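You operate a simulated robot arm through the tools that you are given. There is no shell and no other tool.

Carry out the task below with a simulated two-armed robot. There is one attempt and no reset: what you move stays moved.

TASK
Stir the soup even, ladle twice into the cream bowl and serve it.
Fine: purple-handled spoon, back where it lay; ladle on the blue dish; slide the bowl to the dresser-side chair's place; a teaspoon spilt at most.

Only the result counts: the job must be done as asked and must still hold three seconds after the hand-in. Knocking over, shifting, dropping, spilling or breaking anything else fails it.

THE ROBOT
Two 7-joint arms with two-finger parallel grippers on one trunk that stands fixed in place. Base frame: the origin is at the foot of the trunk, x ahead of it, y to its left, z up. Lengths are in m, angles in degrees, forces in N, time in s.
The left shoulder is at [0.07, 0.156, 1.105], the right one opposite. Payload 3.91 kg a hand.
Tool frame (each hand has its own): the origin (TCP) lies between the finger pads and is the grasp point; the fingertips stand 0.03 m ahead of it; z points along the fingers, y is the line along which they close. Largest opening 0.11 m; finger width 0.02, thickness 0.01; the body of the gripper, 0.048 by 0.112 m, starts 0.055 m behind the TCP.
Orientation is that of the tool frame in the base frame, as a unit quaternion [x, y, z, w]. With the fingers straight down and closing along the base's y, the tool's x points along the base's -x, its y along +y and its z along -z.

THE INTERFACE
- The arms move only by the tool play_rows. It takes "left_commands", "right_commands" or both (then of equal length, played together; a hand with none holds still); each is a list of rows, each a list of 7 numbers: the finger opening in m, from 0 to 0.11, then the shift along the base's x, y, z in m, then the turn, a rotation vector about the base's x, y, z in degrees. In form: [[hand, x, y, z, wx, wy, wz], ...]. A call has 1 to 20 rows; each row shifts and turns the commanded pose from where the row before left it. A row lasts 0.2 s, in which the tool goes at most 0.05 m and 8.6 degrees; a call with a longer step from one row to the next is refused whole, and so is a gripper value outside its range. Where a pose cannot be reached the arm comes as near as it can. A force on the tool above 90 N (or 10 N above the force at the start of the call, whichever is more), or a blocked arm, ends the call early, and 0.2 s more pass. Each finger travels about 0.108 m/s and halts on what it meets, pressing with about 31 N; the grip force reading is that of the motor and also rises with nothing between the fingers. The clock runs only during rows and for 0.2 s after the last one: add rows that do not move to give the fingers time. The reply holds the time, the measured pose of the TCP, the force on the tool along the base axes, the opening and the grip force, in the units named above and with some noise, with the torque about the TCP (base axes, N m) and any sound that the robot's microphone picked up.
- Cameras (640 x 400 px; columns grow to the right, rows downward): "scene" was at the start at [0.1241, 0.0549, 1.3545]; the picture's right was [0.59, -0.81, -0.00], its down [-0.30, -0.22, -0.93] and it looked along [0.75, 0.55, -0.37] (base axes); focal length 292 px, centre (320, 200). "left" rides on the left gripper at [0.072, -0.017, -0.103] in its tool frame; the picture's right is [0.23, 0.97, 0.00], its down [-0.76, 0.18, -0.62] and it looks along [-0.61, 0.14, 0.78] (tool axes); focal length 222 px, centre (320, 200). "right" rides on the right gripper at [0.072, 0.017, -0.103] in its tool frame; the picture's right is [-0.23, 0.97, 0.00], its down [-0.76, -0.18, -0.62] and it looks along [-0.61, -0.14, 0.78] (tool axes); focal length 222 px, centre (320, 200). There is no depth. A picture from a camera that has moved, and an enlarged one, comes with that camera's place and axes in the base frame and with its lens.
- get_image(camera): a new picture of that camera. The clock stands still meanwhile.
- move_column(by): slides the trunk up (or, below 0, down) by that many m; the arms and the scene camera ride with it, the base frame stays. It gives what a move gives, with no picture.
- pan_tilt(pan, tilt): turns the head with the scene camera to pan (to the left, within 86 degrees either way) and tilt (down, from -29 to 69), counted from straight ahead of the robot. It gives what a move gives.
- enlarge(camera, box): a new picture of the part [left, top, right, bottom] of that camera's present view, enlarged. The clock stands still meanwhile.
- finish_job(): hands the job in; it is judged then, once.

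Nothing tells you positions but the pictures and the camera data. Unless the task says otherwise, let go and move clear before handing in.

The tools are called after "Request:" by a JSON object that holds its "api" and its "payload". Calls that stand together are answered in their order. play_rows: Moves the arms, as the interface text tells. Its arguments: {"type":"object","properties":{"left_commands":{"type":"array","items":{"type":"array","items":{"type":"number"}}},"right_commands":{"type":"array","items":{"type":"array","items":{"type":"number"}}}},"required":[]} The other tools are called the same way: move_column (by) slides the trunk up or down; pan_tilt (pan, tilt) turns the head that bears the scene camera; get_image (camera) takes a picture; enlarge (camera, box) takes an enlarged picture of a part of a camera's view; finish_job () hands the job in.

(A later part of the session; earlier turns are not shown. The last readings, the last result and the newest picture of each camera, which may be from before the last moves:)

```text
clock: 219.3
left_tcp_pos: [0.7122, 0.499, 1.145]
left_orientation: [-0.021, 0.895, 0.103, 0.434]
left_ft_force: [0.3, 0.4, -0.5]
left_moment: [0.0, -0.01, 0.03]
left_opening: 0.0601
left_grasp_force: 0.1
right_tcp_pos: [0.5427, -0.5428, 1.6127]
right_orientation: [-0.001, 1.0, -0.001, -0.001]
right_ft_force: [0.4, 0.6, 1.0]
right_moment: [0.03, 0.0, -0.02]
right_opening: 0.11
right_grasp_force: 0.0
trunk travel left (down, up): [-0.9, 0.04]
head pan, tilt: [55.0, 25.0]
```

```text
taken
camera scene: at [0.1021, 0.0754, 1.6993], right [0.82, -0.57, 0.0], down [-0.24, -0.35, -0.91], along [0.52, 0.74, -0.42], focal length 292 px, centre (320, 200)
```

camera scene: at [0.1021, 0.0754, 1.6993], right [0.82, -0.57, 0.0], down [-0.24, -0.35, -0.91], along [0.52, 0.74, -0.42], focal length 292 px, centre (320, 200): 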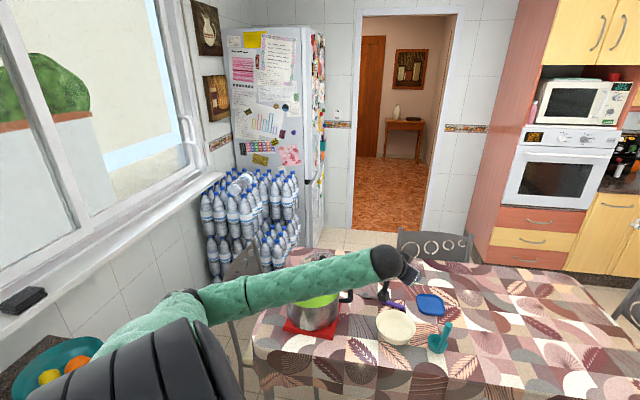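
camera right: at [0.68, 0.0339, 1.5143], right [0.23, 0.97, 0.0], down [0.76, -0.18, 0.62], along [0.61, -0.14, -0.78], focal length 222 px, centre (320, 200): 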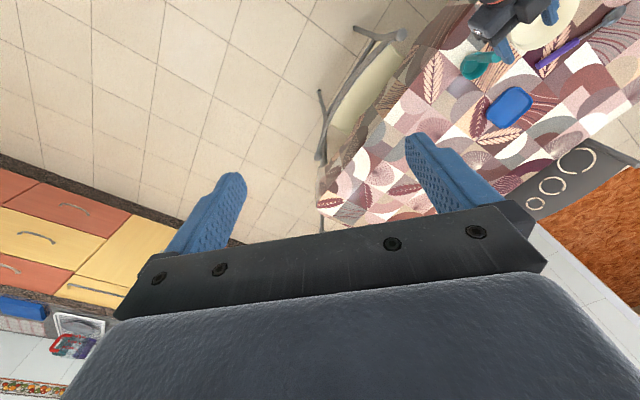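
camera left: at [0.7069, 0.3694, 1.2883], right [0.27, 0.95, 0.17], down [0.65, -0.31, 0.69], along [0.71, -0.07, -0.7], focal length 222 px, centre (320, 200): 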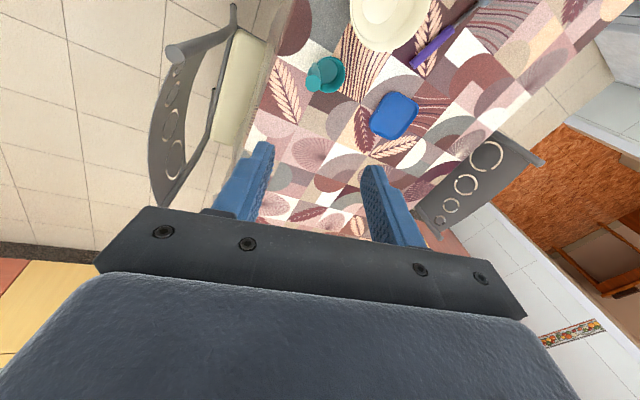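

Request:
{"api": "play_rows", "payload": {"left_commands": [[0.06, -0.0129, 0, -0.0122, 0, -8.33, 0], [0.06, -0.011, 0, -0.014, 0, -8.33, 0], [0.06, -0.0088, 0, -0.0154, 0, -8.33, 0], [0.06, -0.0065, 0, -0.0165, 0, -8.33, 0], [0.06, -0.004, 0, -0.0173, 0, -8.33, 0], [0.06, -0.0015, 0, -0.0177, 0, -8.33, 0], [0.06, 0, 0, 0, 0, 0, 0]]}}

Request:
{"api": "get_image", "payload": {"camera": "scene"}}

```text
clock: 220.9
left_tcp_pos: [0.6669, 0.4986, 1.0522]
left_orientation: [-0.062, 0.628, 0.085, 0.771]
left_ft_force: [-0.6, 0.6, -0.3]
left_moment: [-0.03, -0.06, 0.02]
left_opening: 0.0597
left_grasp_force: 0.1
right_tcp_pos: [0.5406, -0.5414, 1.613]
right_orientation: [-0.001, 1.0, -0.001, 0.0]
right_ft_force: [-1.1, -0.3, 0.1]
right_moment: [-0.02, -0.02, 0.0]
right_opening: 0.1102
right_grasp_force: 0.0
trunk travel left (down, up): [-0.9, 0.04]
head pan, tilt: [55.0, 25.0]
```

```text
taken
camera scene: at [0.1009, 0.0763, 1.6993], right [0.82, -0.57, 0.0], down [-0.24, -0.35, -0.91], along [0.52, 0.74, -0.42], focal length 292 px, centre (320, 200)
```

scene: 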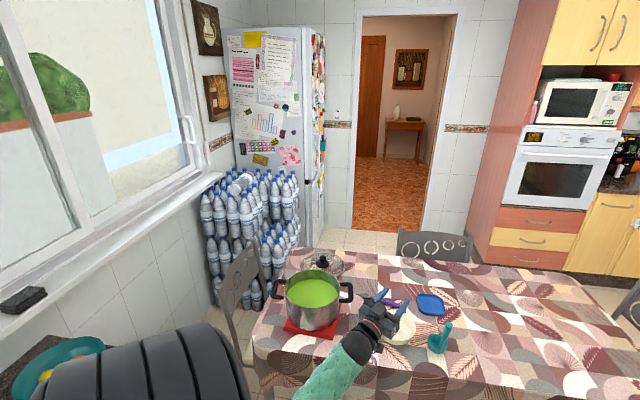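

The full pour tracks here as well. Now the return, in two steps with a look in between.

Request:
{"api": "play_rows", "payload": {"left_commands": [[0.06, 0.0015, 0, 0.0177, 0, 8.33, 0], [0.06, 0.004, 0, 0.0173, 0, 8.33, 0], [0.06, 0.0065, 0, 0.0165, 0, 8.33, 0], [0.06, 0.0088, 0, 0.0154, 0, 8.33, 0], [0.06, 0.011, 0, 0.014, 0, 8.33, 0], [0.06, 0.0129, 0, 0.0122, 0, 8.33, 0], [0.06, 0, 0, 0, 0, 0, 0]]}}

Request:
{"api": "get_image", "payload": {"camera": "scene"}}

```text
clock: 222.5
left_tcp_pos: [0.7129, 0.4997, 1.1473]
left_orientation: [-0.02, 0.895, 0.103, 0.434]
left_ft_force: [-0.6, 0.6, -1.1]
left_moment: [-0.03, 0.01, -0.01]
left_opening: 0.0601
left_grasp_force: 0.1
right_tcp_pos: [0.5416, -0.5416, 1.6131]
right_orientation: [-0.001, 1.0, -0.001, 0.0]
right_ft_force: [0.1, -0.2, 0.1]
right_moment: [-0.03, -0.03, 0.01]
right_opening: 0.1101
right_grasp_force: 0.1
trunk travel left (down, up): [-0.9, 0.04]
head pan, tilt: [55.0, 25.0]
```

```text
taken
camera scene: at [0.1007, 0.0755, 1.6994], right [0.82, -0.57, 0.0], down [-0.24, -0.35, -0.91], along [0.52, 0.74, -0.42], focal length 292 px, centre (320, 200)
```

scene: 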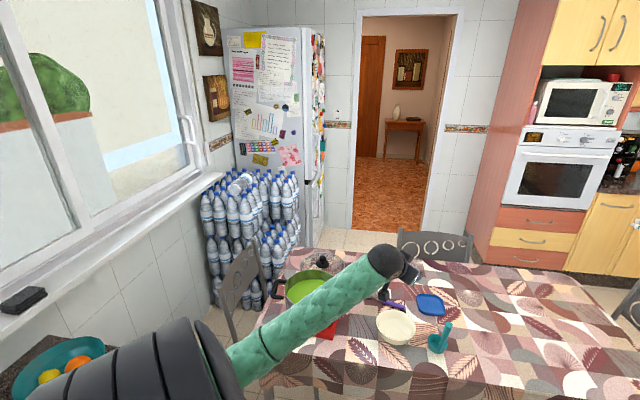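

Request:
{"api": "play_rows", "payload": {"left_commands": [[0.06, 0.0145, 0, 0.0102, 0, 8.33, 0], [0.06, 0.0158, 0, 0.008, 0, 8.33, 0], [0.06, 0.0168, 0, 0.0057, 0, 8.33, 0], [0.06, 0.0175, 0, 0.0031, 0, 8.33, 0], [0.06, 0.0177, 0, 0.0006, 0, 8.33, 0], [0.06, 0.0176, 0, -0.002, 0, 8.33, 0], [0.06, 0, 0, 0, 0, 0, 0]]}}

Request:
{"api": "get_image", "payload": {"camera": "scene"}}

```text
clock: 224.1
left_tcp_pos: [0.8125, 0.5004, 1.1726]
left_orientation: [0.024, 0.994, 0.104, 0.014]
left_ft_force: [0.6, 0.2, 0.0]
left_moment: [0.03, -0.01, -0.01]
left_opening: 0.06
left_grasp_force: 0.2
right_tcp_pos: [0.5429, -0.5431, 1.6133]
right_orientation: [0.0, 1.0, -0.001, -0.001]
right_ft_force: [-0.3, 0.1, 0.3]
right_moment: [-0.02, 0.0, -0.02]
right_opening: 0.1101
right_grasp_force: 0.1
trunk travel left (down, up): [-0.9, 0.04]
head pan, tilt: [55.0, 25.0]
```

```text
taken
camera scene: at [0.1015, 0.0753, 1.6993], right [0.82, -0.57, 0.0], down [-0.24, -0.35, -0.91], along [0.52, 0.74, -0.42], focal length 292 px, centre (320, 200)
```

scene: 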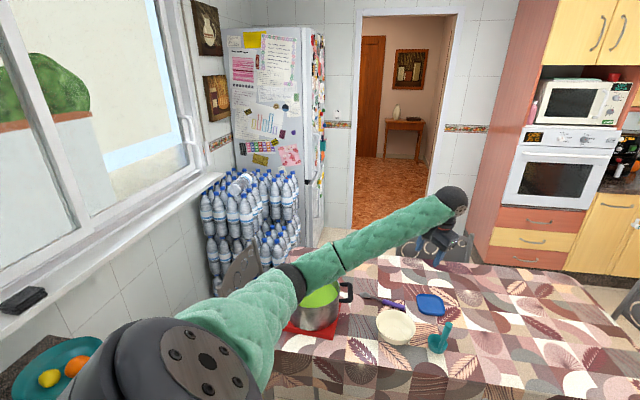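

Returned with the same elbow-left posture, so this pour is repeatable. I'll dry-run it once more at the real height to be sure nothing blocks lower down.

Request:
{"api": "play_rows", "payload": {"left_commands": [[0.06, 0, 0, -0.03, 0, 0, 0], [0.06, 0, 0, -0.03, 0, 0, 0], [0.06, 0, 0, -0.03, 0, 0, 0], [0.06, 0, 0, -0.03, 0, 0, 0], [0.06, -0.0176, 0, 0.002, 0, -8.33, 0], [0.06, -0.0177, 0, -0.0006, 0, -8.33, 0], [0.06, -0.0175, 0, -0.0031, 0, -8.33, 0], [0.06, -0.0168, 0, -0.0057, 0, -8.33, 0], [0.06, -0.0158, 0, -0.008, 0, -8.33, 0], [0.06, -0.0145, 0, -0.0102, 0, -8.33, 0], [0.06, -0.0129, 0, -0.0122, 0, -8.33, 0], [0.06, -0.011, 0, -0.014, 0, -8.33, 0], [0.06, -0.0088, 0, -0.0154, 0, -8.33, 0], [0.06, -0.0065, 0, -0.0165, 0, -8.33, 0], [0.06, -0.004, 0, -0.0173, 0, -8.33, 0], [0.06, -0.0015, 0, -0.0177, 0, -8.33, 0], [0.06, 0, 0, 0, 0, 0, 0]]}}

Request:
{"api": "pan_tilt", "payload": {"pan": 50, "tilt": 50}}

Request:
{"api": "get_image", "payload": {"camera": "scene"}}

```text
clock: 227.7
left_tcp_pos: [0.6681, 0.4981, 0.9325]
left_orientation: [-0.063, 0.628, 0.085, 0.771]
left_ft_force: [0.3, -0.1, 0.2]
left_moment: [0.0, 0.01, -0.01]
left_opening: 0.0604
left_grasp_force: 0.0
right_tcp_pos: [0.5412, -0.5412, 1.6133]
right_orientation: [-0.001, 1.0, -0.002, -0.001]
right_ft_force: [-0.4, -0.1, -0.1]
right_moment: [0.06, 0.02, -0.01]
right_opening: 0.11
right_grasp_force: 0.1
trunk travel left (down, up): [-0.9, 0.04]
head pan, tilt: [55.0, 25.0]
```

```text
clock: 228.6
left_tcp_pos: [0.6687, 0.4986, 0.9318]
left_orientation: [-0.063, 0.629, 0.085, 0.77]
left_ft_force: [0.2, -0.6, 0.3]
left_moment: [0.02, 0.02, 0.01]
left_opening: 0.0596
left_grasp_force: 0.1
right_tcp_pos: [0.5429, -0.5428, 1.6126]
right_orientation: [-0.001, 1.0, 0.001, -0.001]
right_ft_force: [0.0, 0.4, -0.2]
right_moment: [0.02, 0.03, 0.0]
right_opening: 0.1099
right_grasp_force: 0.0
trunk travel left (down, up): [-0.9, 0.04]
head pan, tilt: [50.0, 50.0]
```

```text
taken
camera scene: at [0.0985, 0.0586, 1.6619], right [0.77, -0.64, 0.0], down [-0.49, -0.59, -0.64], along [0.41, 0.49, -0.77], focal length 292 px, centre (320, 200)
```

scene: 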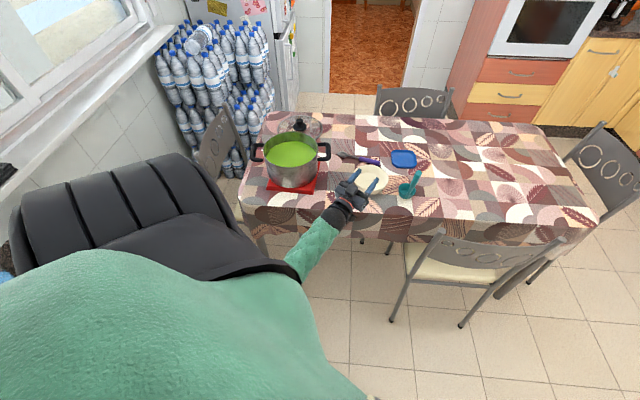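

Request:
{"api": "play_rows", "payload": {"left_commands": [[0.06, 0.0011, 0, -0.0177, 0, -8.33, 0], [0.06, 0.0037, 0, -0.0174, 0, -8.33, 0], [0.06, 0, 0, 0, 0, 0, 0]]}}

Request:
{"api": "get_image", "payload": {"camera": "scene"}}

```text
clock: 229.4
left_tcp_pos: [0.6723, 0.4971, 0.8986]
left_orientation: [-0.075, 0.51, 0.076, 0.854]
left_ft_force: [-0.3, -0.2, -0.8]
left_moment: [0.0, 0.02, 0.0]
left_opening: 0.0601
left_grasp_force: 0.1
right_tcp_pos: [0.5411, -0.5423, 1.6126]
right_orientation: [-0.001, 1.0, -0.001, -0.001]
right_ft_force: [0.1, 0.0, -0.9]
right_moment: [0.01, -0.04, 0.02]
right_opening: 0.11
right_grasp_force: 0.1
trunk travel left (down, up): [-0.9, 0.04]
head pan, tilt: [50.0, 50.0]
```

```text
taken
camera scene: at [0.0971, 0.059, 1.6619], right [0.77, -0.64, 0.0], down [-0.49, -0.59, -0.64], along [0.41, 0.49, -0.77], focal length 292 px, centre (320, 200)
```

scene: 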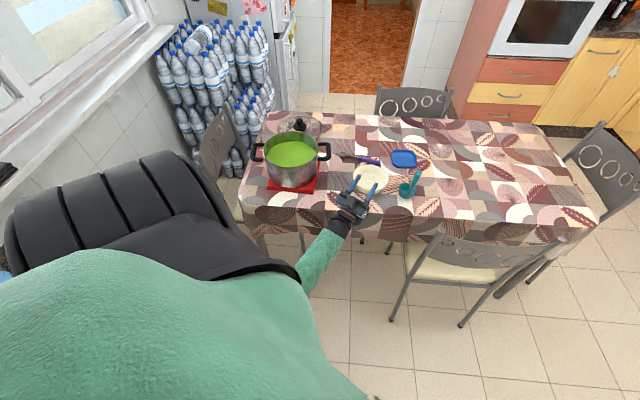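

That also works to 116°. Returning to upright.

Request:
{"api": "play_rows", "payload": {"left_commands": [[0.06, -0.0037, 0, 0.0174, 0, 8.33, 0], [0.06, -0.0011, 0, 0.0177, 0, 8.33, 0], [0.06, 0.0015, 0, 0.0177, 0, 8.33, 0], [0.06, 0.004, 0, 0.0173, 0, 8.33, 0], [0.06, 0.0065, 0, 0.0165, 0, 8.33, 0], [0.06, 0.0088, 0, 0.0154, 0, 8.33, 0], [0.06, 0.011, 0, 0.014, 0, 8.33, 0], [0.06, 0.0129, 0, 0.0122, 0, 8.33, 0], [0.06, 0.0145, 0, 0.0102, 0, 8.33, 0], [0.06, 0.0158, 0, 0.008, 0, 8.33, 0], [0.06, 0.0168, 0, 0.0057, 0, 8.33, 0], [0.06, 0.0175, 0, 0.0031, 0, 8.33, 0], [0.06, 0.0177, 0, 0.0006, 0, 8.33, 0], [0.06, 0.0176, 0, -0.002, 0, 8.33, 0], [0.06, 0, 0, 0, 0, 0, 0]]}}

Request:
{"api": "pan_tilt", "payload": {"pan": 50, "tilt": 40}}

Request:
{"api": "get_image", "payload": {"camera": "scene"}}

```text
clock: 232.6
left_tcp_pos: [0.8122, 0.4992, 1.0512]
left_orientation: [0.024, 0.994, 0.103, 0.014]
left_ft_force: [-0.2, -0.4, 0.1]
left_moment: [-0.01, 0.0, 0.01]
left_opening: 0.0601
left_grasp_force: 0.0
right_tcp_pos: [0.5419, -0.5415, 1.614]
right_orientation: [0.0, 1.0, -0.001, -0.001]
right_ft_force: [-0.1, 0.9, 0.0]
right_moment: [-0.02, -0.02, 0.01]
right_opening: 0.1101
right_grasp_force: 0.0
trunk travel left (down, up): [-0.9, 0.04]
head pan, tilt: [50.0, 50.0]
```

```text
clock: 233.3
left_tcp_pos: [0.8128, 0.4994, 1.0507]
left_orientation: [0.024, 0.994, 0.103, 0.014]
left_ft_force: [0.2, 0.4, 0.5]
left_moment: [-0.01, 0.0, -0.04]
left_opening: 0.0603
left_grasp_force: 0.0
right_tcp_pos: [0.5421, -0.542, 1.6137]
right_orientation: [-0.001, 1.0, -0.001, -0.001]
right_ft_force: [0.2, -0.3, 0.6]
right_moment: [-0.02, -0.02, -0.02]
right_opening: 0.1097
right_grasp_force: 0.1
trunk travel left (down, up): [-0.9, 0.04]
head pan, tilt: [50.0, 40.0]
```

```text
taken
camera scene: at [0.1033, 0.065, 1.676], right [0.77, -0.64, 0.0], down [-0.41, -0.49, -0.77], along [0.49, 0.59, -0.64], focal length 292 px, centre (320, 200)
```

scene: 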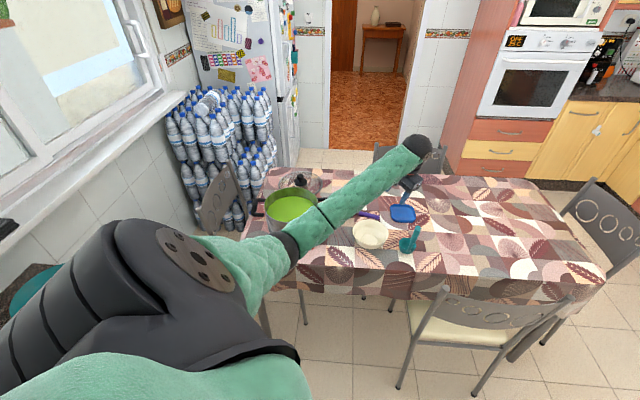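

Everything repeats well. Next dry-run: carry to the pot and down to the scooping height with the empty vertical hand.

Request:
{"api": "play_rows", "payload": {"left_commands": [[0.06, 0, 0, 0.03, 0, 0, 0], [0.06, 0, 0, 0.03, 0, 0, 0], [0.06, 0, 0, 0.03, 0, 0, 0], [0.06, -0.0243, 0.0256, 0, 0, 0, 0], [0.06, -0.0243, 0.0256, 0, 0, 0, 0], [0.06, -0.0243, 0.0256, 0, 0, 0, 0], [0.06, -0.0243, 0.0256, 0, 0, 0, 0], [0.06, -0.0243, 0.0256, 0, 0, 0, 0], [0.06, -0.0243, 0.0256, 0, 0, 0, 0], [0.06, -0.0243, 0.0256, 0, 0, 0, 0], [0.06, -0.0243, 0.0256, 0, 0, 0, 0], [0.06, -0.0243, 0.0256, 0, 0, 0, 0], [0.06, -0.0243, 0.0256, 0, 0, 0, 0], [0.06, 0, 0, 0, 0, 0, 0]]}}

Request:
{"api": "get_image", "payload": {"camera": "scene"}}

Request:
{"api": "get_image", "payload": {"camera": "left"}}

```text
clock: 236.3
left_tcp_pos: [0.568, 0.7553, 1.1404]
left_orientation: [0.025, 0.994, 0.103, 0.013]
left_ft_force: [-0.5, 0.3, -0.4]
left_moment: [0.0, -0.01, -0.01]
left_opening: 0.06
left_grasp_force: 0.1
right_tcp_pos: [0.5443, -0.5442, 1.6137]
right_orientation: [-0.001, 1.0, -0.001, -0.001]
right_ft_force: [0.4, -0.5, 0.7]
right_moment: [-0.01, -0.01, 0.0]
right_opening: 0.1103
right_grasp_force: 0.0
trunk travel left (down, up): [-0.9, 0.04]
head pan, tilt: [50.0, 40.0]
```

```text
taken
camera scene: at [0.1042, 0.0649, 1.676], right [0.77, -0.64, 0.0], down [-0.41, -0.49, -0.77], along [0.49, 0.59, -0.64], focal length 292 px, centre (320, 200)
```

scene: 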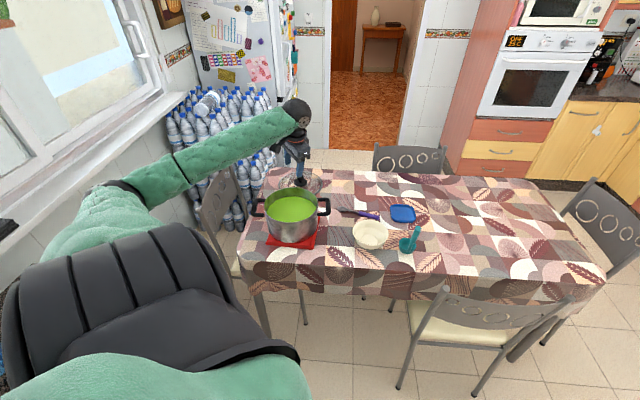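

```text
taken
camera left: at [0.4915, 0.7196, 1.236], right [-0.18, 0.96, 0.19], down [0.75, 0.01, 0.66], along [0.64, 0.27, -0.72], focal length 222 px, centre (320, 200)
```

left: 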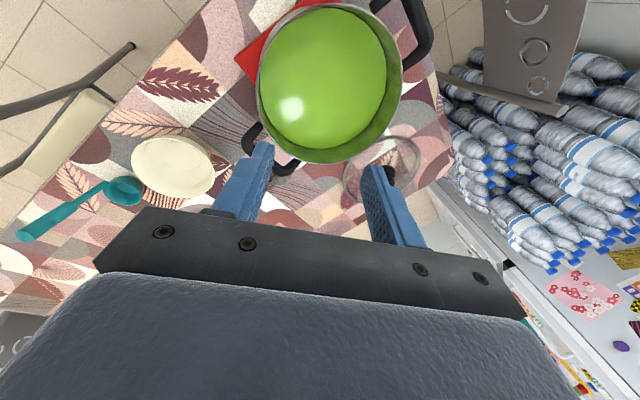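

Request:
{"api": "enlarge", "payload": {"camera": "left", "box": [220, 0, 450, 180]}}

```text
2.22 times, centred on (335, 90) of left
camera zoom: at [0.4915, 0.7196, 1.236], right [-0.18, 0.96, 0.19], down [0.75, 0.01, 0.66], along [0.64, 0.27, -0.72], focal length 494 px, centre (287, 444)
```

zoom: 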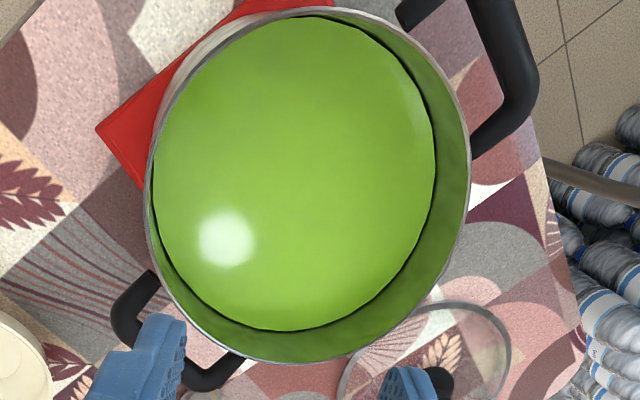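

The pot's centre refines to (0.586, 0.821), rim about 0.913, soup surface about 0.872. I'll dry-run the descent to the scooping height with the empty hand.

Request:
{"api": "play_rows", "payload": {"left_commands": [[0.06, 0.0015, 0.0011, -0.032, 0, 0, 0], [0.06, 0.0015, 0.0011, -0.032, 0, 0, 0], [0.06, 0.0015, 0.0011, -0.032, 0, 0, 0], [0.06, 0.0015, 0.0011, -0.032, 0, 0, 0], [0.06, 0.0015, 0.0011, -0.032, 0, 0, 0], [0.06, 0, 0, 0, 0, 0, 0]]}}

Request:
{"api": "get_image", "payload": {"camera": "scene"}}

```text
clock: 237.7
left_tcp_pos: [0.5754, 0.7612, 0.9798]
left_orientation: [0.023, 0.994, 0.103, 0.015]
left_ft_force: [0.1, -0.4, 0.8]
left_moment: [-0.01, 0.01, 0.0]
left_opening: 0.06
left_grasp_force: 0.0
right_tcp_pos: [0.5422, -0.5428, 1.6137]
right_orientation: [0.0, 1.0, -0.001, -0.002]
right_ft_force: [-0.2, 0.2, 0.2]
right_moment: [0.0, -0.03, -0.01]
right_opening: 0.1101
right_grasp_force: 0.1
trunk travel left (down, up): [-0.9, 0.04]
head pan, tilt: [50.0, 40.0]
```

```text
taken
camera scene: at [0.103, 0.0649, 1.676], right [0.77, -0.64, 0.0], down [-0.41, -0.49, -0.77], along [0.49, 0.59, -0.64], focal length 292 px, centre (320, 200)
```

scene: 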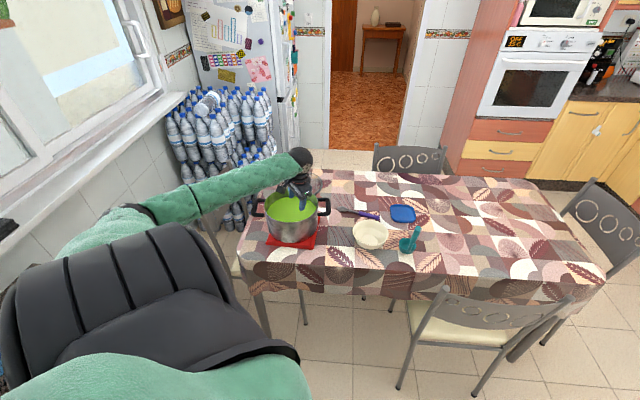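

Exact tracking here too, elbow clear. Now back up and across to the ladle, turning to the grasp orientation aligned with its handle.

Request:
{"api": "play_rows", "payload": {"left_commands": [[0.06, 0, 0, 0.04, 0, 0, 0], [0.06, 0, 0, 0.04, 0, 0, 0], [0.06, 0, 0, 0.04, 0, 0, 0], [0.06, 0, 0, 0.04, 0, 0, 0], [0.06, 0.0198, -0.0361, -0.0018, 0, 0, -3.36], [0.06, 0.0198, -0.0361, -0.0018, 0, 0, -3.36], [0.06, 0.0198, -0.0361, -0.0018, 0, 0, -3.36], [0.06, 0.0198, -0.0361, -0.0018, 0, 0, -3.36], [0.06, 0.0198, -0.0361, -0.0018, 0, 0, -3.36], [0.06, 0.0198, -0.0361, -0.0018, 0, 0, -3.36], [0.06, 0.0198, -0.0361, -0.0018, 0, 0, -3.36], [0.06, 0.0198, -0.0361, -0.0018, 0, 0, -3.36], [0.06, 0.0198, -0.0361, -0.0018, 0, 0, -3.36], [0.06, 0.0198, -0.0361, -0.0018, 0, 0, -3.36], [0.06, 0.0198, -0.0361, -0.0018, 0, 0, -3.36], [0.06, 0, 0, 0, 0, 0, 0]]}}

Request:
{"api": "get_image", "payload": {"camera": "scene"}}

Request:
{"api": "get_image", "payload": {"camera": "left"}}

```text
clock: 241.1
left_tcp_pos: [0.798, 0.3644, 1.1215]
left_orientation: [0.34, 0.935, 0.092, 0.046]
left_ft_force: [0.3, 1.1, -0.5]
left_moment: [-0.03, 0.01, -0.04]
left_opening: 0.06
left_grasp_force: 0.0
right_tcp_pos: [0.5412, -0.5413, 1.6127]
right_orientation: [0.0, 1.0, -0.001, 0.0]
right_ft_force: [0.3, 1.1, 0.3]
right_moment: [-0.03, -0.02, -0.02]
right_opening: 0.1098
right_grasp_force: 0.0
trunk travel left (down, up): [-0.9, 0.04]
head pan, tilt: [50.0, 40.0]
```

```text
taken
camera scene: at [0.1029, 0.0657, 1.676], right [0.77, -0.64, 0.0], down [-0.41, -0.49, -0.77], along [0.49, 0.59, -0.64], focal length 292 px, centre (320, 200)
```

scene: 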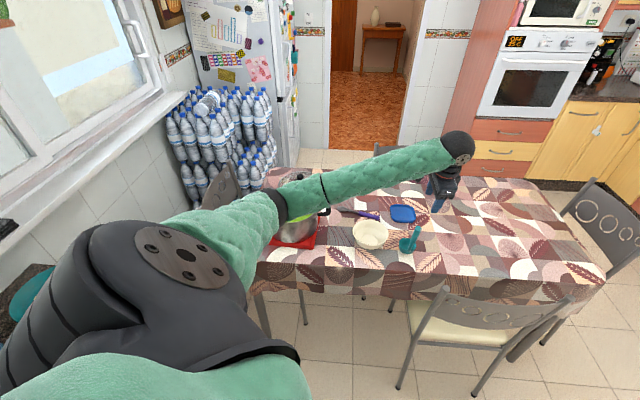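

```text
taken
camera left: at [0.7158, 0.3825, 1.217], right [0.43, 0.88, 0.19], down [0.6, -0.44, 0.66], along [0.67, -0.17, -0.72], focal length 222 px, centre (320, 200)
```

left: 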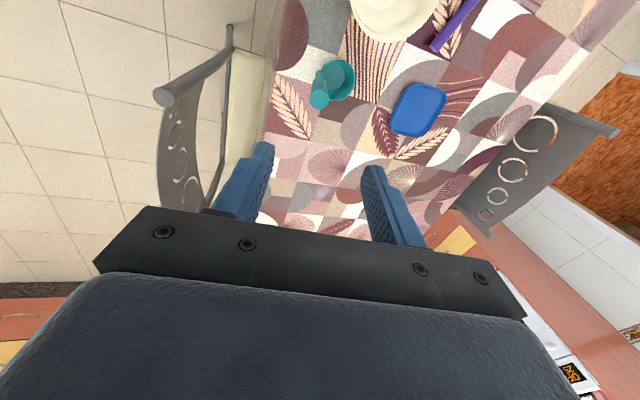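

Request:
{"api": "enlarge", "payload": {"camera": "left", "box": [270, 40, 400, 130]}}

```text
4.44 times, centred on (335, 85) of left
camera zoom: at [0.7158, 0.3825, 1.217], right [0.43, 0.88, 0.19], down [0.6, -0.44, 0.66], along [0.67, -0.17, -0.72], focal length 987 px, centre (253, 711)
```

zoom: 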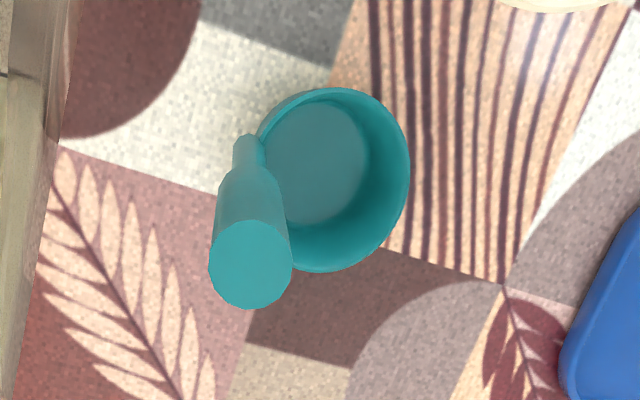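

The handle axis is confirmed. I'll descend along it to just above the handle's top, then check the alignment.

Request:
{"api": "play_rows", "payload": {"left_commands": [[0.06, 0.0034, 0.0044, -0.0304, 0, 0, 0], [0.06, 0.0034, 0.0044, -0.0304, 0, 0, 0], [0.06, 0.0034, 0.0044, -0.0304, 0, 0, 0], [0.06, 0.0034, 0.0044, -0.0304, 0, 0, 0], [0.06, 0, 0, 0, 0, 0, 0]]}}

Request:
{"api": "get_image", "payload": {"camera": "left"}}

Request:
{"api": "enlarge", "payload": {"camera": "scene", "box": [340, 110, 500, 270]}}

```text
clock: 242.3
left_tcp_pos: [0.8069, 0.3817, 0.9989]
left_orientation: [0.339, 0.935, 0.094, 0.046]
left_ft_force: [0.3, -0.4, -0.1]
left_moment: [0.01, 0.01, -0.03]
left_opening: 0.0602
left_grasp_force: 0.1
right_tcp_pos: [0.5418, -0.5425, 1.6125]
right_orientation: [-0.001, 1.0, -0.001, -0.001]
right_ft_force: [-0.2, 0.6, 0.9]
right_moment: [-0.06, -0.04, 0.02]
right_opening: 0.1099
right_grasp_force: 0.0
trunk travel left (down, up): [-0.9, 0.04]
head pan, tilt: [50.0, 40.0]
```

```text
taken
camera left: at [0.7257, 0.3993, 1.0948], right [0.43, 0.88, 0.19], down [0.6, -0.44, 0.66], along [0.67, -0.17, -0.72], focal length 222 px, centre (320, 200)
```

left: 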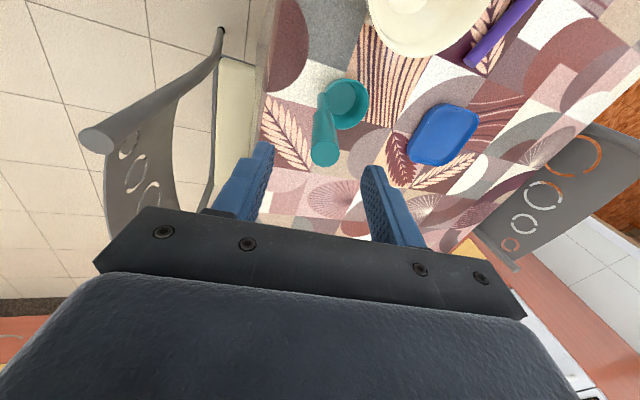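

```text
2.50 times, centred on (420, 190) of scene
camera zoom: at [0.1032, 0.0651, 1.676], right [0.77, -0.64, 0.0], down [-0.41, -0.49, -0.77], along [0.49, 0.59, -0.64], focal length 731 px, centre (70, 225)
```

zoom: 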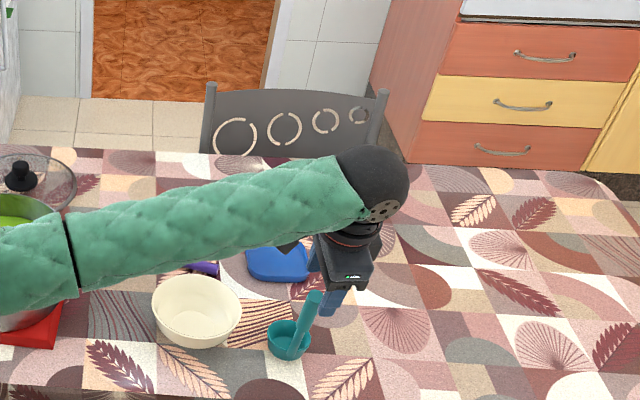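

Request:
{"api": "play_rows", "payload": {"left_commands": [[0.06, 0.0045, 0.003, -0.0185, 0, 0, 0], [0.06, 0.0038, 0.0029, -0.0185, 0, 0, 0], [0.06, 0.0034, 0.0028, -0.0185, 0, 0, 0], [0.06, 0.0034, 0.0028, -0.0184, 0, 0, 0], [0.06, 0, 0, 0, 0, 0, 0]]}}

Request:
{"api": "get_image", "payload": {"camera": "left"}}

Request:
{"api": "enlarge", "payload": {"camera": "left", "box": [220, 80, 420, 240]}}

Request:
{"api": "enlarge", "payload": {"camera": "scene", "box": [340, 110, 500, 270]}}

```text
clock: 243.5
left_tcp_pos: [0.8229, 0.3918, 0.9255]
left_orientation: [0.338, 0.935, 0.093, 0.047]
left_ft_force: [-0.6, 0.1, 0.2]
left_moment: [0.0, 0.0, 0.0]
left_opening: 0.0599
left_grasp_force: 0.1
right_tcp_pos: [0.5414, -0.543, 1.6127]
right_orientation: [-0.001, 1.0, -0.001, 0.0]
right_ft_force: [0.6, 0.3, 1.2]
right_moment: [0.02, -0.01, -0.02]
right_opening: 0.1098
right_grasp_force: 0.1
trunk travel left (down, up): [-0.9, 0.04]
head pan, tilt: [50.0, 40.0]
```

```text
taken
camera left: at [0.741, 0.411, 1.0208], right [0.43, 0.88, 0.19], down [0.6, -0.44, 0.66], along [0.67, -0.17, -0.72], focal length 222 px, centre (320, 200)
```

left: 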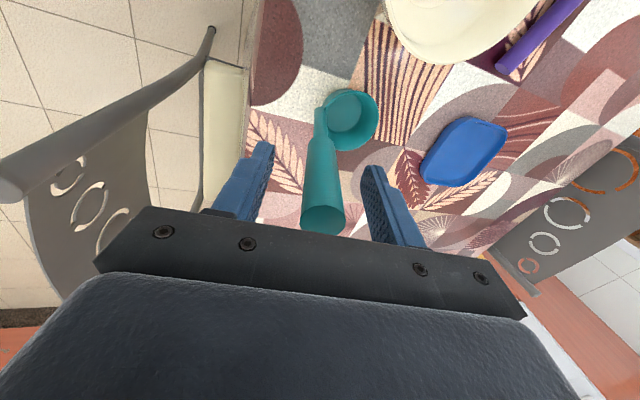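

```text
2.50 times, centred on (320, 160) of left
camera zoom: at [0.741, 0.411, 1.0208], right [0.43, 0.88, 0.19], down [0.6, -0.44, 0.66], along [0.67, -0.17, -0.72], focal length 555 px, centre (320, 300)
```

zoom: 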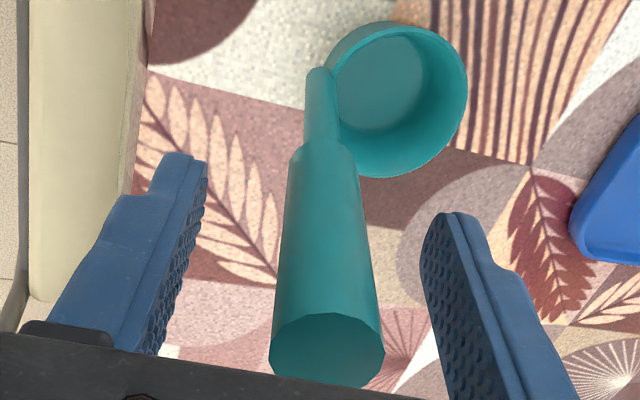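

```text
2.50 times, centred on (420, 190) of scene
camera zoom: at [0.1033, 0.065, 1.676], right [0.77, -0.64, 0.0], down [-0.41, -0.49, -0.77], along [0.49, 0.59, -0.64], focal length 731 px, centre (70, 225)
```

zoom: 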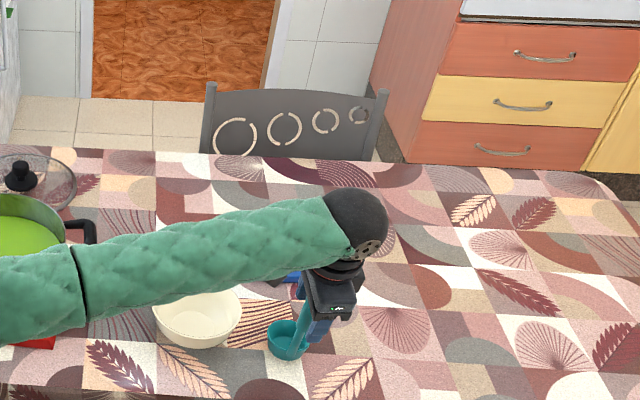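

The handle sits nicely between the fingers. I'll close gently.

Request:
{"api": "play_rows", "payload": {"left_commands": [[0.05, 0, 0, 0, 0, 0, 0], [0.04, 0, 0, 0, 0, 0, 0], [0.033, 0, 0, 0, 0, 0, 0], [0.028, 0, 0, 0, 0, 0, 0], [0.024, 0, 0, 0, 0, 0, 0], [0.02, 0, 0, 0, 0, 0, 0], [0.015, 0, 0, 0, 0, 0, 0], [0.01, 0, 0, 0, 0, 0, 0], [0.005, 0, 0, 0, 0, 0, 0], [0.005, 0, 0, 0, 0, 0, 0]]}}

Request:
{"api": "get_image", "payload": {"camera": "left"}}

Request:
{"api": "enlarge", "payload": {"camera": "scene", "box": [340, 110, 500, 270]}}

```text
clock: 245.7
left_tcp_pos: [0.8231, 0.3934, 0.9253]
left_orientation: [0.338, 0.935, 0.093, 0.045]
left_ft_force: [0.1, -0.7, -0.5]
left_moment: [-0.05, 0.04, 0.02]
left_opening: 0.0242
left_grasp_force: 31.0
right_tcp_pos: [0.5426, -0.5433, 1.6135]
right_orientation: [-0.001, 1.0, 0.0, 0.0]
right_ft_force: [-1.0, 0.1, -0.1]
right_moment: [0.02, 0.0, 0.0]
right_opening: 0.1101
right_grasp_force: 0.1
trunk travel left (down, up): [-0.9, 0.04]
head pan, tilt: [50.0, 40.0]
```

```text
taken
camera left: at [0.7412, 0.4109, 1.0206], right [0.43, 0.88, 0.19], down [0.6, -0.44, 0.66], along [0.67, -0.17, -0.72], focal length 222 px, centre (320, 200)
```

left: 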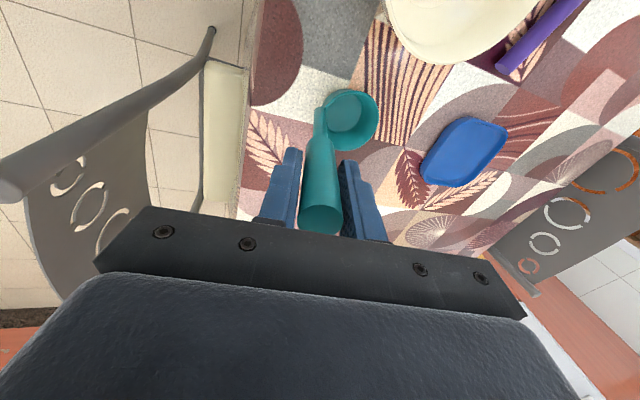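

```text
2.50 times, centred on (420, 190) of scene
camera zoom: at [0.1037, 0.065, 1.676], right [0.77, -0.64, 0.0], down [-0.41, -0.49, -0.77], along [0.49, 0.59, -0.64], focal length 731 px, centre (70, 225)
```

zoom: 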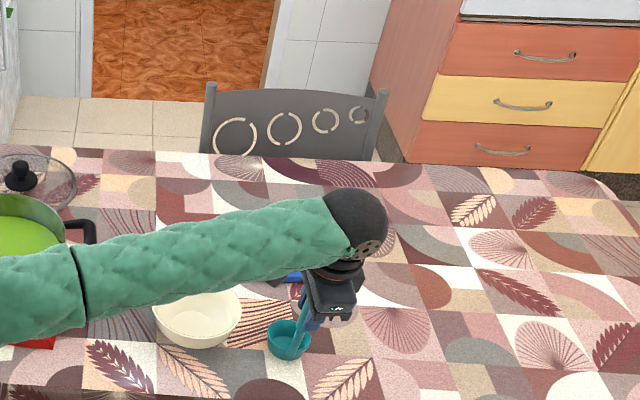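

The ladle is gripped (opening 0.024). Lifting straight up.

Request:
{"api": "play_rows", "payload": {"left_commands": [[0.005, 0, 0, 0.01, 0, 0, 0], [0.005, 0, 0, 0.02, 0, 0, 0], [0.005, 0, 0, 0.03, 0, 0, 0], [0.005, 0, 0, 0.03, 0, 0, 0], [0.005, 0, 0, 0.03, 0, 0, 0], [0.005, 0, 0, 0.03, 0, 0, 0], [0.005, 0, 0, 0.03, 0, 0, 0], [0.005, 0, 0, 0, 0, 0, 0]]}}

Request:
{"api": "get_image", "payload": {"camera": "left"}}

Request:
{"api": "enlarge", "payload": {"camera": "scene", "box": [340, 80, 500, 270]}}

```text
clock: 247.5
left_tcp_pos: [0.8233, 0.3916, 1.1049]
left_orientation: [0.338, 0.935, 0.093, 0.046]
left_ft_force: [0.1, 0.1, -0.5]
left_moment: [-0.04, 0.03, 0.01]
left_opening: 0.0245
left_grasp_force: 31.4
right_tcp_pos: [0.5422, -0.5421, 1.6111]
right_orientation: [-0.001, 1.0, -0.001, -0.001]
right_ft_force: [1.7, 0.0, -0.4]
right_moment: [0.02, -0.01, -0.02]
right_opening: 0.1101
right_grasp_force: 0.0
trunk travel left (down, up): [-0.9, 0.04]
head pan, tilt: [50.0, 40.0]
```

```text
taken
camera left: at [0.7424, 0.4099, 1.1994], right [0.43, 0.88, 0.19], down [0.6, -0.44, 0.66], along [0.67, -0.17, -0.72], focal length 222 px, centre (320, 200)
```

left: 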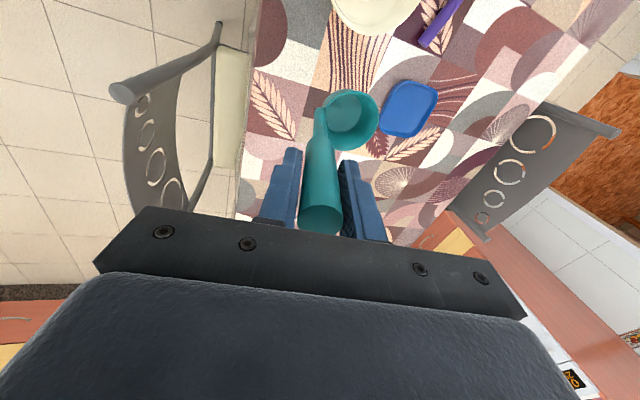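

```text
2.11 times, centred on (420, 175) of scene
camera zoom: at [0.1039, 0.0653, 1.6759], right [0.77, -0.64, 0.0], down [-0.41, -0.49, -0.77], along [0.49, 0.59, -0.64], focal length 615 px, centre (110, 253)
```

zoom: 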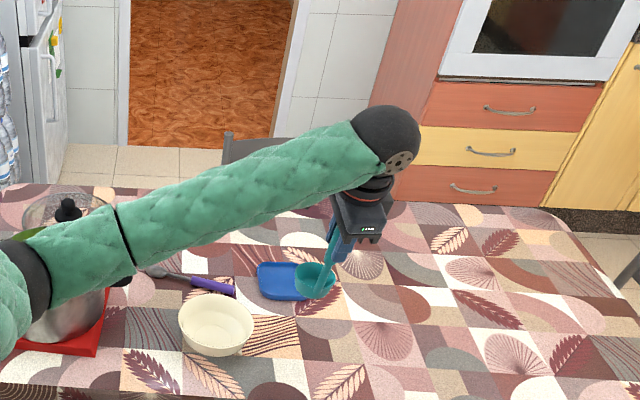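

Held firmly. Carrying the empty ladle over to the pot, turning back to the scoop/pour orientation.

Request:
{"api": "play_rows", "payload": {"left_commands": [[0.005, 0, 0, 0.02, 0, 0, 0], [0.005, 0, 0, 0.02, 0, 0, 0], [0.005, -0.0225, 0.0336, 0, 0, 0, 3.36], [0.005, -0.0225, 0.0336, 0, 0, 0, 3.36], [0.005, -0.0225, 0.0336, 0, 0, 0, 3.36], [0.005, -0.0225, 0.0336, 0, 0, 0, 3.36], [0.005, -0.0225, 0.0336, 0, 0, 0, 3.36], [0.005, -0.0225, 0.0336, 0, 0, 0, 3.36], [0.005, -0.0225, 0.0336, 0, 0, 0, 3.36], [0.005, -0.0225, 0.0336, 0, 0, 0, 3.36], [0.005, -0.0225, 0.0336, 0, 0, 0, 3.36], [0.005, -0.0225, 0.0336, 0, 0, 0, 3.36], [0.005, -0.0225, 0.0336, 0, 0, 0, 3.36], [0.005, 0, 0, 0, 0, 0, 0]]}}

Request:
{"api": "get_image", "payload": {"camera": "left"}}

Request:
{"api": "get_image", "payload": {"camera": "scene"}}

```text
clock: 250.5
left_tcp_pos: [0.5757, 0.7618, 1.1454]
left_orientation: [0.024, 0.994, 0.102, 0.014]
left_ft_force: [-0.3, 0.5, -1.4]
left_moment: [-0.07, 0.0, -0.02]
left_opening: 0.0246
left_grasp_force: 30.3
right_tcp_pos: [0.5428, -0.5408, 1.6139]
right_orientation: [-0.002, 1.0, -0.001, 0.0]
right_ft_force: [0.7, 0.9, -0.9]
right_moment: [-0.01, 0.0, 0.01]
right_opening: 0.1101
right_grasp_force: 0.0
trunk travel left (down, up): [-0.9, 0.04]
head pan, tilt: [50.0, 40.0]
```

```text
taken
camera left: at [0.4986, 0.7281, 1.2411], right [-0.18, 0.96, 0.19], down [0.75, 0.01, 0.66], along [0.64, 0.27, -0.72], focal length 222 px, centre (320, 200)
```

left: 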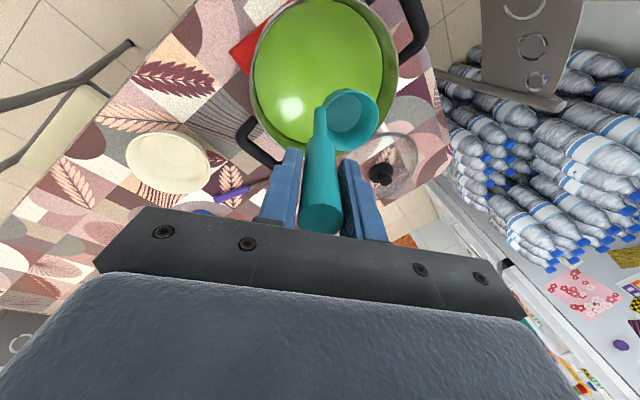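

```text
taken
camera scene: at [0.104, 0.0672, 1.676], right [0.77, -0.64, 0.0], down [-0.41, -0.49, -0.77], along [0.49, 0.59, -0.64], focal length 292 px, centre (320, 200)
```

scene: 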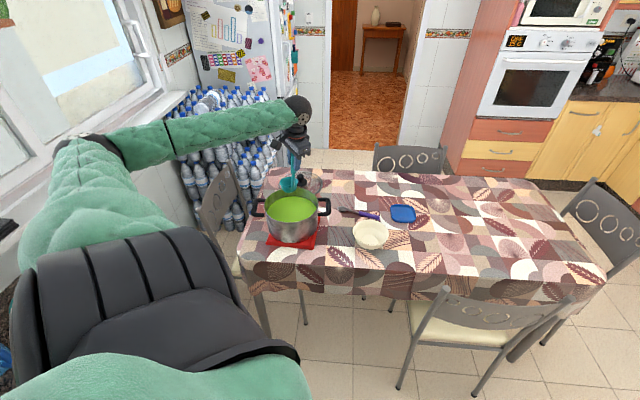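

The cup is over the soup. I'll lower it slowly until the rim is about 1.5 cm under the surface.

Request:
{"api": "play_rows", "payload": {"left_commands": [[0.005, 0.004, 0.0015, -0.025, 0, 0, 0], [0.005, 0.004, 0.0015, -0.025, 0, 0, 0], [0.005, 0, 0, -0.025, 0, 0, 0], [0.005, 0, 0, -0.02, 0, 0, 0], [0.005, 0, 0, -0.01, 0, 0, 0], [0.005, 0, 0, -0.01, 0, 0, 0], [0.005, 0, 0, -0.01, 0, 0, 0], [0.005, 0, 0, -0.01, 0, 0, 0], [0.005, 0, 0, -0.01, 0, 0, 0], [0.005, 0, 0, -0.01, 0, 0, 0], [0.005, 0, 0, -0.01, 0, 0, 0], [0.005, 0, 0, 0, 0, 0, 0], [0.005, 0, 0, 0, 0, 0, 0]]}}

Request:
{"api": "get_image", "payload": {"camera": "left"}}

Request:
{"api": "enlarge", "payload": {"camera": "scene", "box": [220, 90, 380, 270]}}

```text
clock: 253.3
left_tcp_pos: [0.5822, 0.7655, 0.9811]
left_orientation: [0.025, 0.994, 0.102, 0.014]
left_ft_force: [0.6, -0.1, -1.7]
left_moment: [-0.07, -0.01, -0.01]
left_opening: 0.0243
left_grasp_force: 30.4
right_tcp_pos: [0.5428, -0.5425, 1.6124]
right_orientation: [-0.001, 1.0, 0.0, 0.0]
right_ft_force: [-0.2, 0.1, 0.3]
right_moment: [-0.03, 0.04, 0.03]
right_opening: 0.11
right_grasp_force: 0.1
trunk travel left (down, up): [-0.9, 0.04]
head pan, tilt: [50.0, 40.0]
```

```text
taken
camera left: at [0.5058, 0.7303, 1.0769], right [-0.18, 0.96, 0.19], down [0.75, 0.01, 0.66], along [0.64, 0.27, -0.72], focal length 222 px, centre (320, 200)
```

left: 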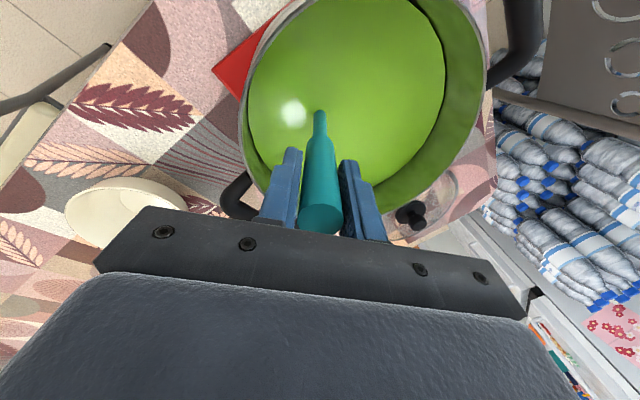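

```text
2.22 times, centred on (300, 180) of scene
camera zoom: at [0.1036, 0.0654, 1.676], right [0.77, -0.64, 0.0], down [-0.41, -0.49, -0.77], along [0.49, 0.59, -0.64], focal length 650 px, centre (364, 244)
```

zoom: 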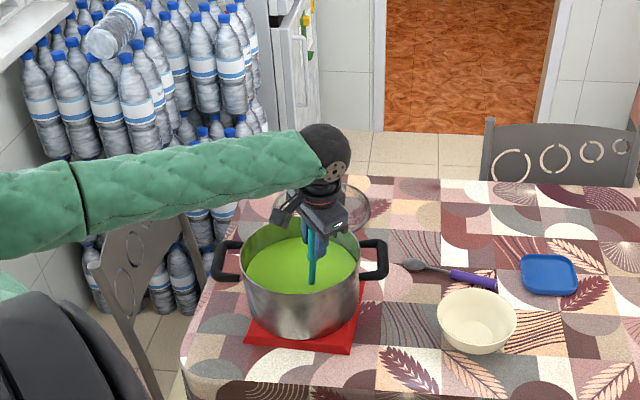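

The cup is fully submerged. Raising it slowly and level.

Request:
{"api": "play_rows", "payload": {"left_commands": [[0.005, 0, 0, 0.005, 0, 0, 0], [0.005, 0, 0, 0.008, 0, 0, 0], [0.005, 0, 0, 0.008, 0, 0, 0], [0.005, 0, 0, 0.008, 0, 0, 0], [0.005, 0, 0, 0.008, 0, 0, 0], [0.005, 0, 0, 0.008, 0, 0, 0], [0.005, 0, 0, 0.008, 0, 0, 0], [0.005, 0, 0, 0.008, 0, 0, 0], [0.005, 0, 0, 0.01, 0, 0, 0], [0.005, 0, 0, 0.01, 0, 0, 0], [0.005, 0, 0, 0.01, 0, 0, 0], [0.005, 0, 0, 0.01, 0, 0, 0], [0.005, 0, 0, 0.008, 0, 0, 0], [0.005, 0, 0, 0.004, 0, 0, 0], [0.005, 0, 0, 0, 0, 0, 0], [0.005, 0, 0, 0, 0, 0, 0], [0.005, 0, 0, 0, 0, 0, 0]]}}

Request:
{"api": "get_image", "payload": {"camera": "left"}}

Request:
{"api": "enlarge", "payload": {"camera": "left", "box": [220, 40, 420, 200]}}

```text
clock: 256.9
left_tcp_pos: [0.5843, 0.765, 1.0936]
left_orientation: [0.025, 0.994, 0.103, 0.014]
left_ft_force: [0.4, -0.3, -1.9]
left_moment: [-0.05, 0.03, 0.0]
left_opening: 0.0245
left_grasp_force: 31.7
right_tcp_pos: [0.5424, -0.5427, 1.6135]
right_orientation: [-0.001, 1.0, -0.001, -0.001]
right_ft_force: [0.6, 0.6, 1.0]
right_moment: [-0.03, -0.02, -0.01]
right_opening: 0.1098
right_grasp_force: 0.0
trunk travel left (down, up): [-0.9, 0.04]
head pan, tilt: [50.0, 40.0]
```

```text
taken
camera left: at [0.5063, 0.7299, 1.19], right [-0.18, 0.96, 0.19], down [0.75, 0.01, 0.66], along [0.64, 0.27, -0.72], focal length 222 px, centre (320, 200)
```

left: 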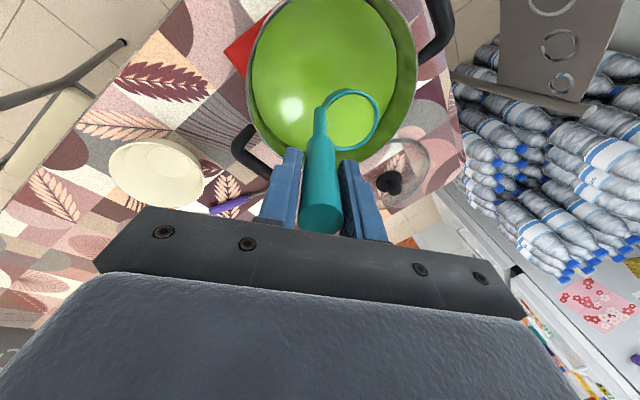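

```text
2.50 times, centred on (320, 120) of left
camera zoom: at [0.5063, 0.7299, 1.19], right [-0.18, 0.96, 0.19], down [0.75, 0.01, 0.66], along [0.64, 0.27, -0.72], focal length 555 px, centre (320, 400)
```

zoom: 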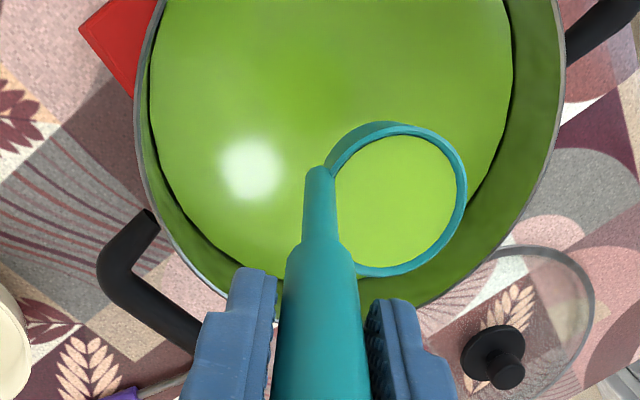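

The cup has come up full to the brim. To avoid slopping on the way, I'll tip off a few drops back into the pot (5°) and level again.

Request:
{"api": "play_rows", "payload": {"left_commands": [[0.005, 0, 0, 0, 0, -1.5, 0], [0.005, 0, 0, 0, 0, -2, 0], [0.005, 0, 0, 0, 0, -1.5, 0], [0.005, 0, 0, 0, 0, 0, 0], [0.005, 0, 0, 0, 0, 0, 0], [0.005, 0, 0, 0, 0, 1.5, 0], [0.005, 0, 0, 0, 0, 2, 0], [0.005, 0, 0, 0, 0, 1.5, 0], [0.005, 0, 0, 0.005, 0, 0, 0], [0.005, 0, 0, 0.01, 0, 0, 0], [0.005, 0, 0, 0.012, 0, 0, 0], [0.005, 0, 0, 0.012, 0, 0, 0], [0.005, 0, 0, 0.008, 0, 0, 0], [0.005, 0, 0, 0.004, 0, 0, 0], [0.005, 0, 0, 0, 0, 0, 0], [0.005, 0, 0, 0, 0, 0, 0]]}}

Request:
{"api": "enlarge", "payload": {"camera": "left", "box": [220, 40, 420, 200]}}

Request:
{"api": "get_image", "payload": {"camera": "scene"}}

```text
clock: 260.3
left_tcp_pos: [0.584, 0.7665, 1.1456]
left_orientation: [0.024, 0.994, 0.103, 0.015]
left_ft_force: [-0.5, -0.3, -0.3]
left_moment: [-0.08, 0.0, -0.01]
left_opening: 0.0246
left_grasp_force: 31.0
right_tcp_pos: [0.5425, -0.543, 1.6135]
right_orientation: [-0.001, 1.0, -0.001, -0.001]
right_ft_force: [-0.3, -0.5, 0.2]
right_moment: [-0.01, 0.03, 0.0]
right_opening: 0.1101
right_grasp_force: 0.1
trunk travel left (down, up): [-0.9, 0.04]
head pan, tilt: [50.0, 40.0]
```

```text
2.50 times, centred on (320, 120) of left
camera zoom: at [0.5069, 0.7307, 1.2408], right [-0.18, 0.96, 0.19], down [0.75, 0.01, 0.66], along [0.64, 0.27, -0.72], focal length 555 px, centre (320, 400)
```

zoom: 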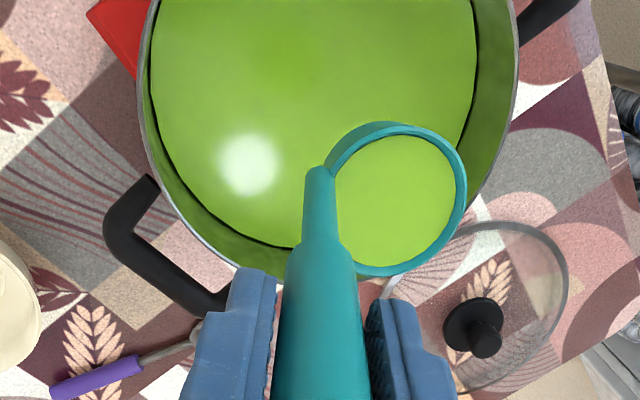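

```text
taken
camera scene: at [0.1036, 0.0653, 1.676], right [0.77, -0.64, 0.0], down [-0.41, -0.49, -0.77], along [0.49, 0.59, -0.64], focal length 292 px, centre (320, 200)
```

scene: 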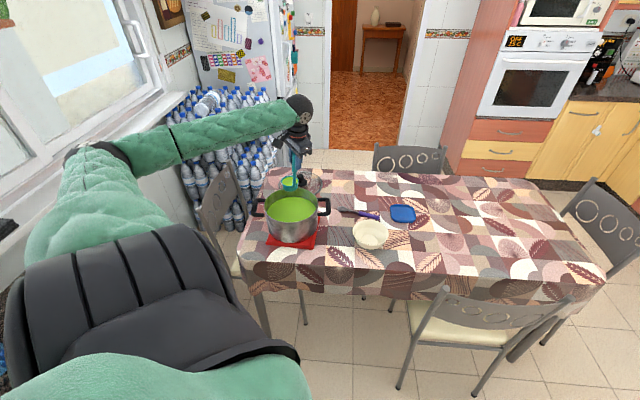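

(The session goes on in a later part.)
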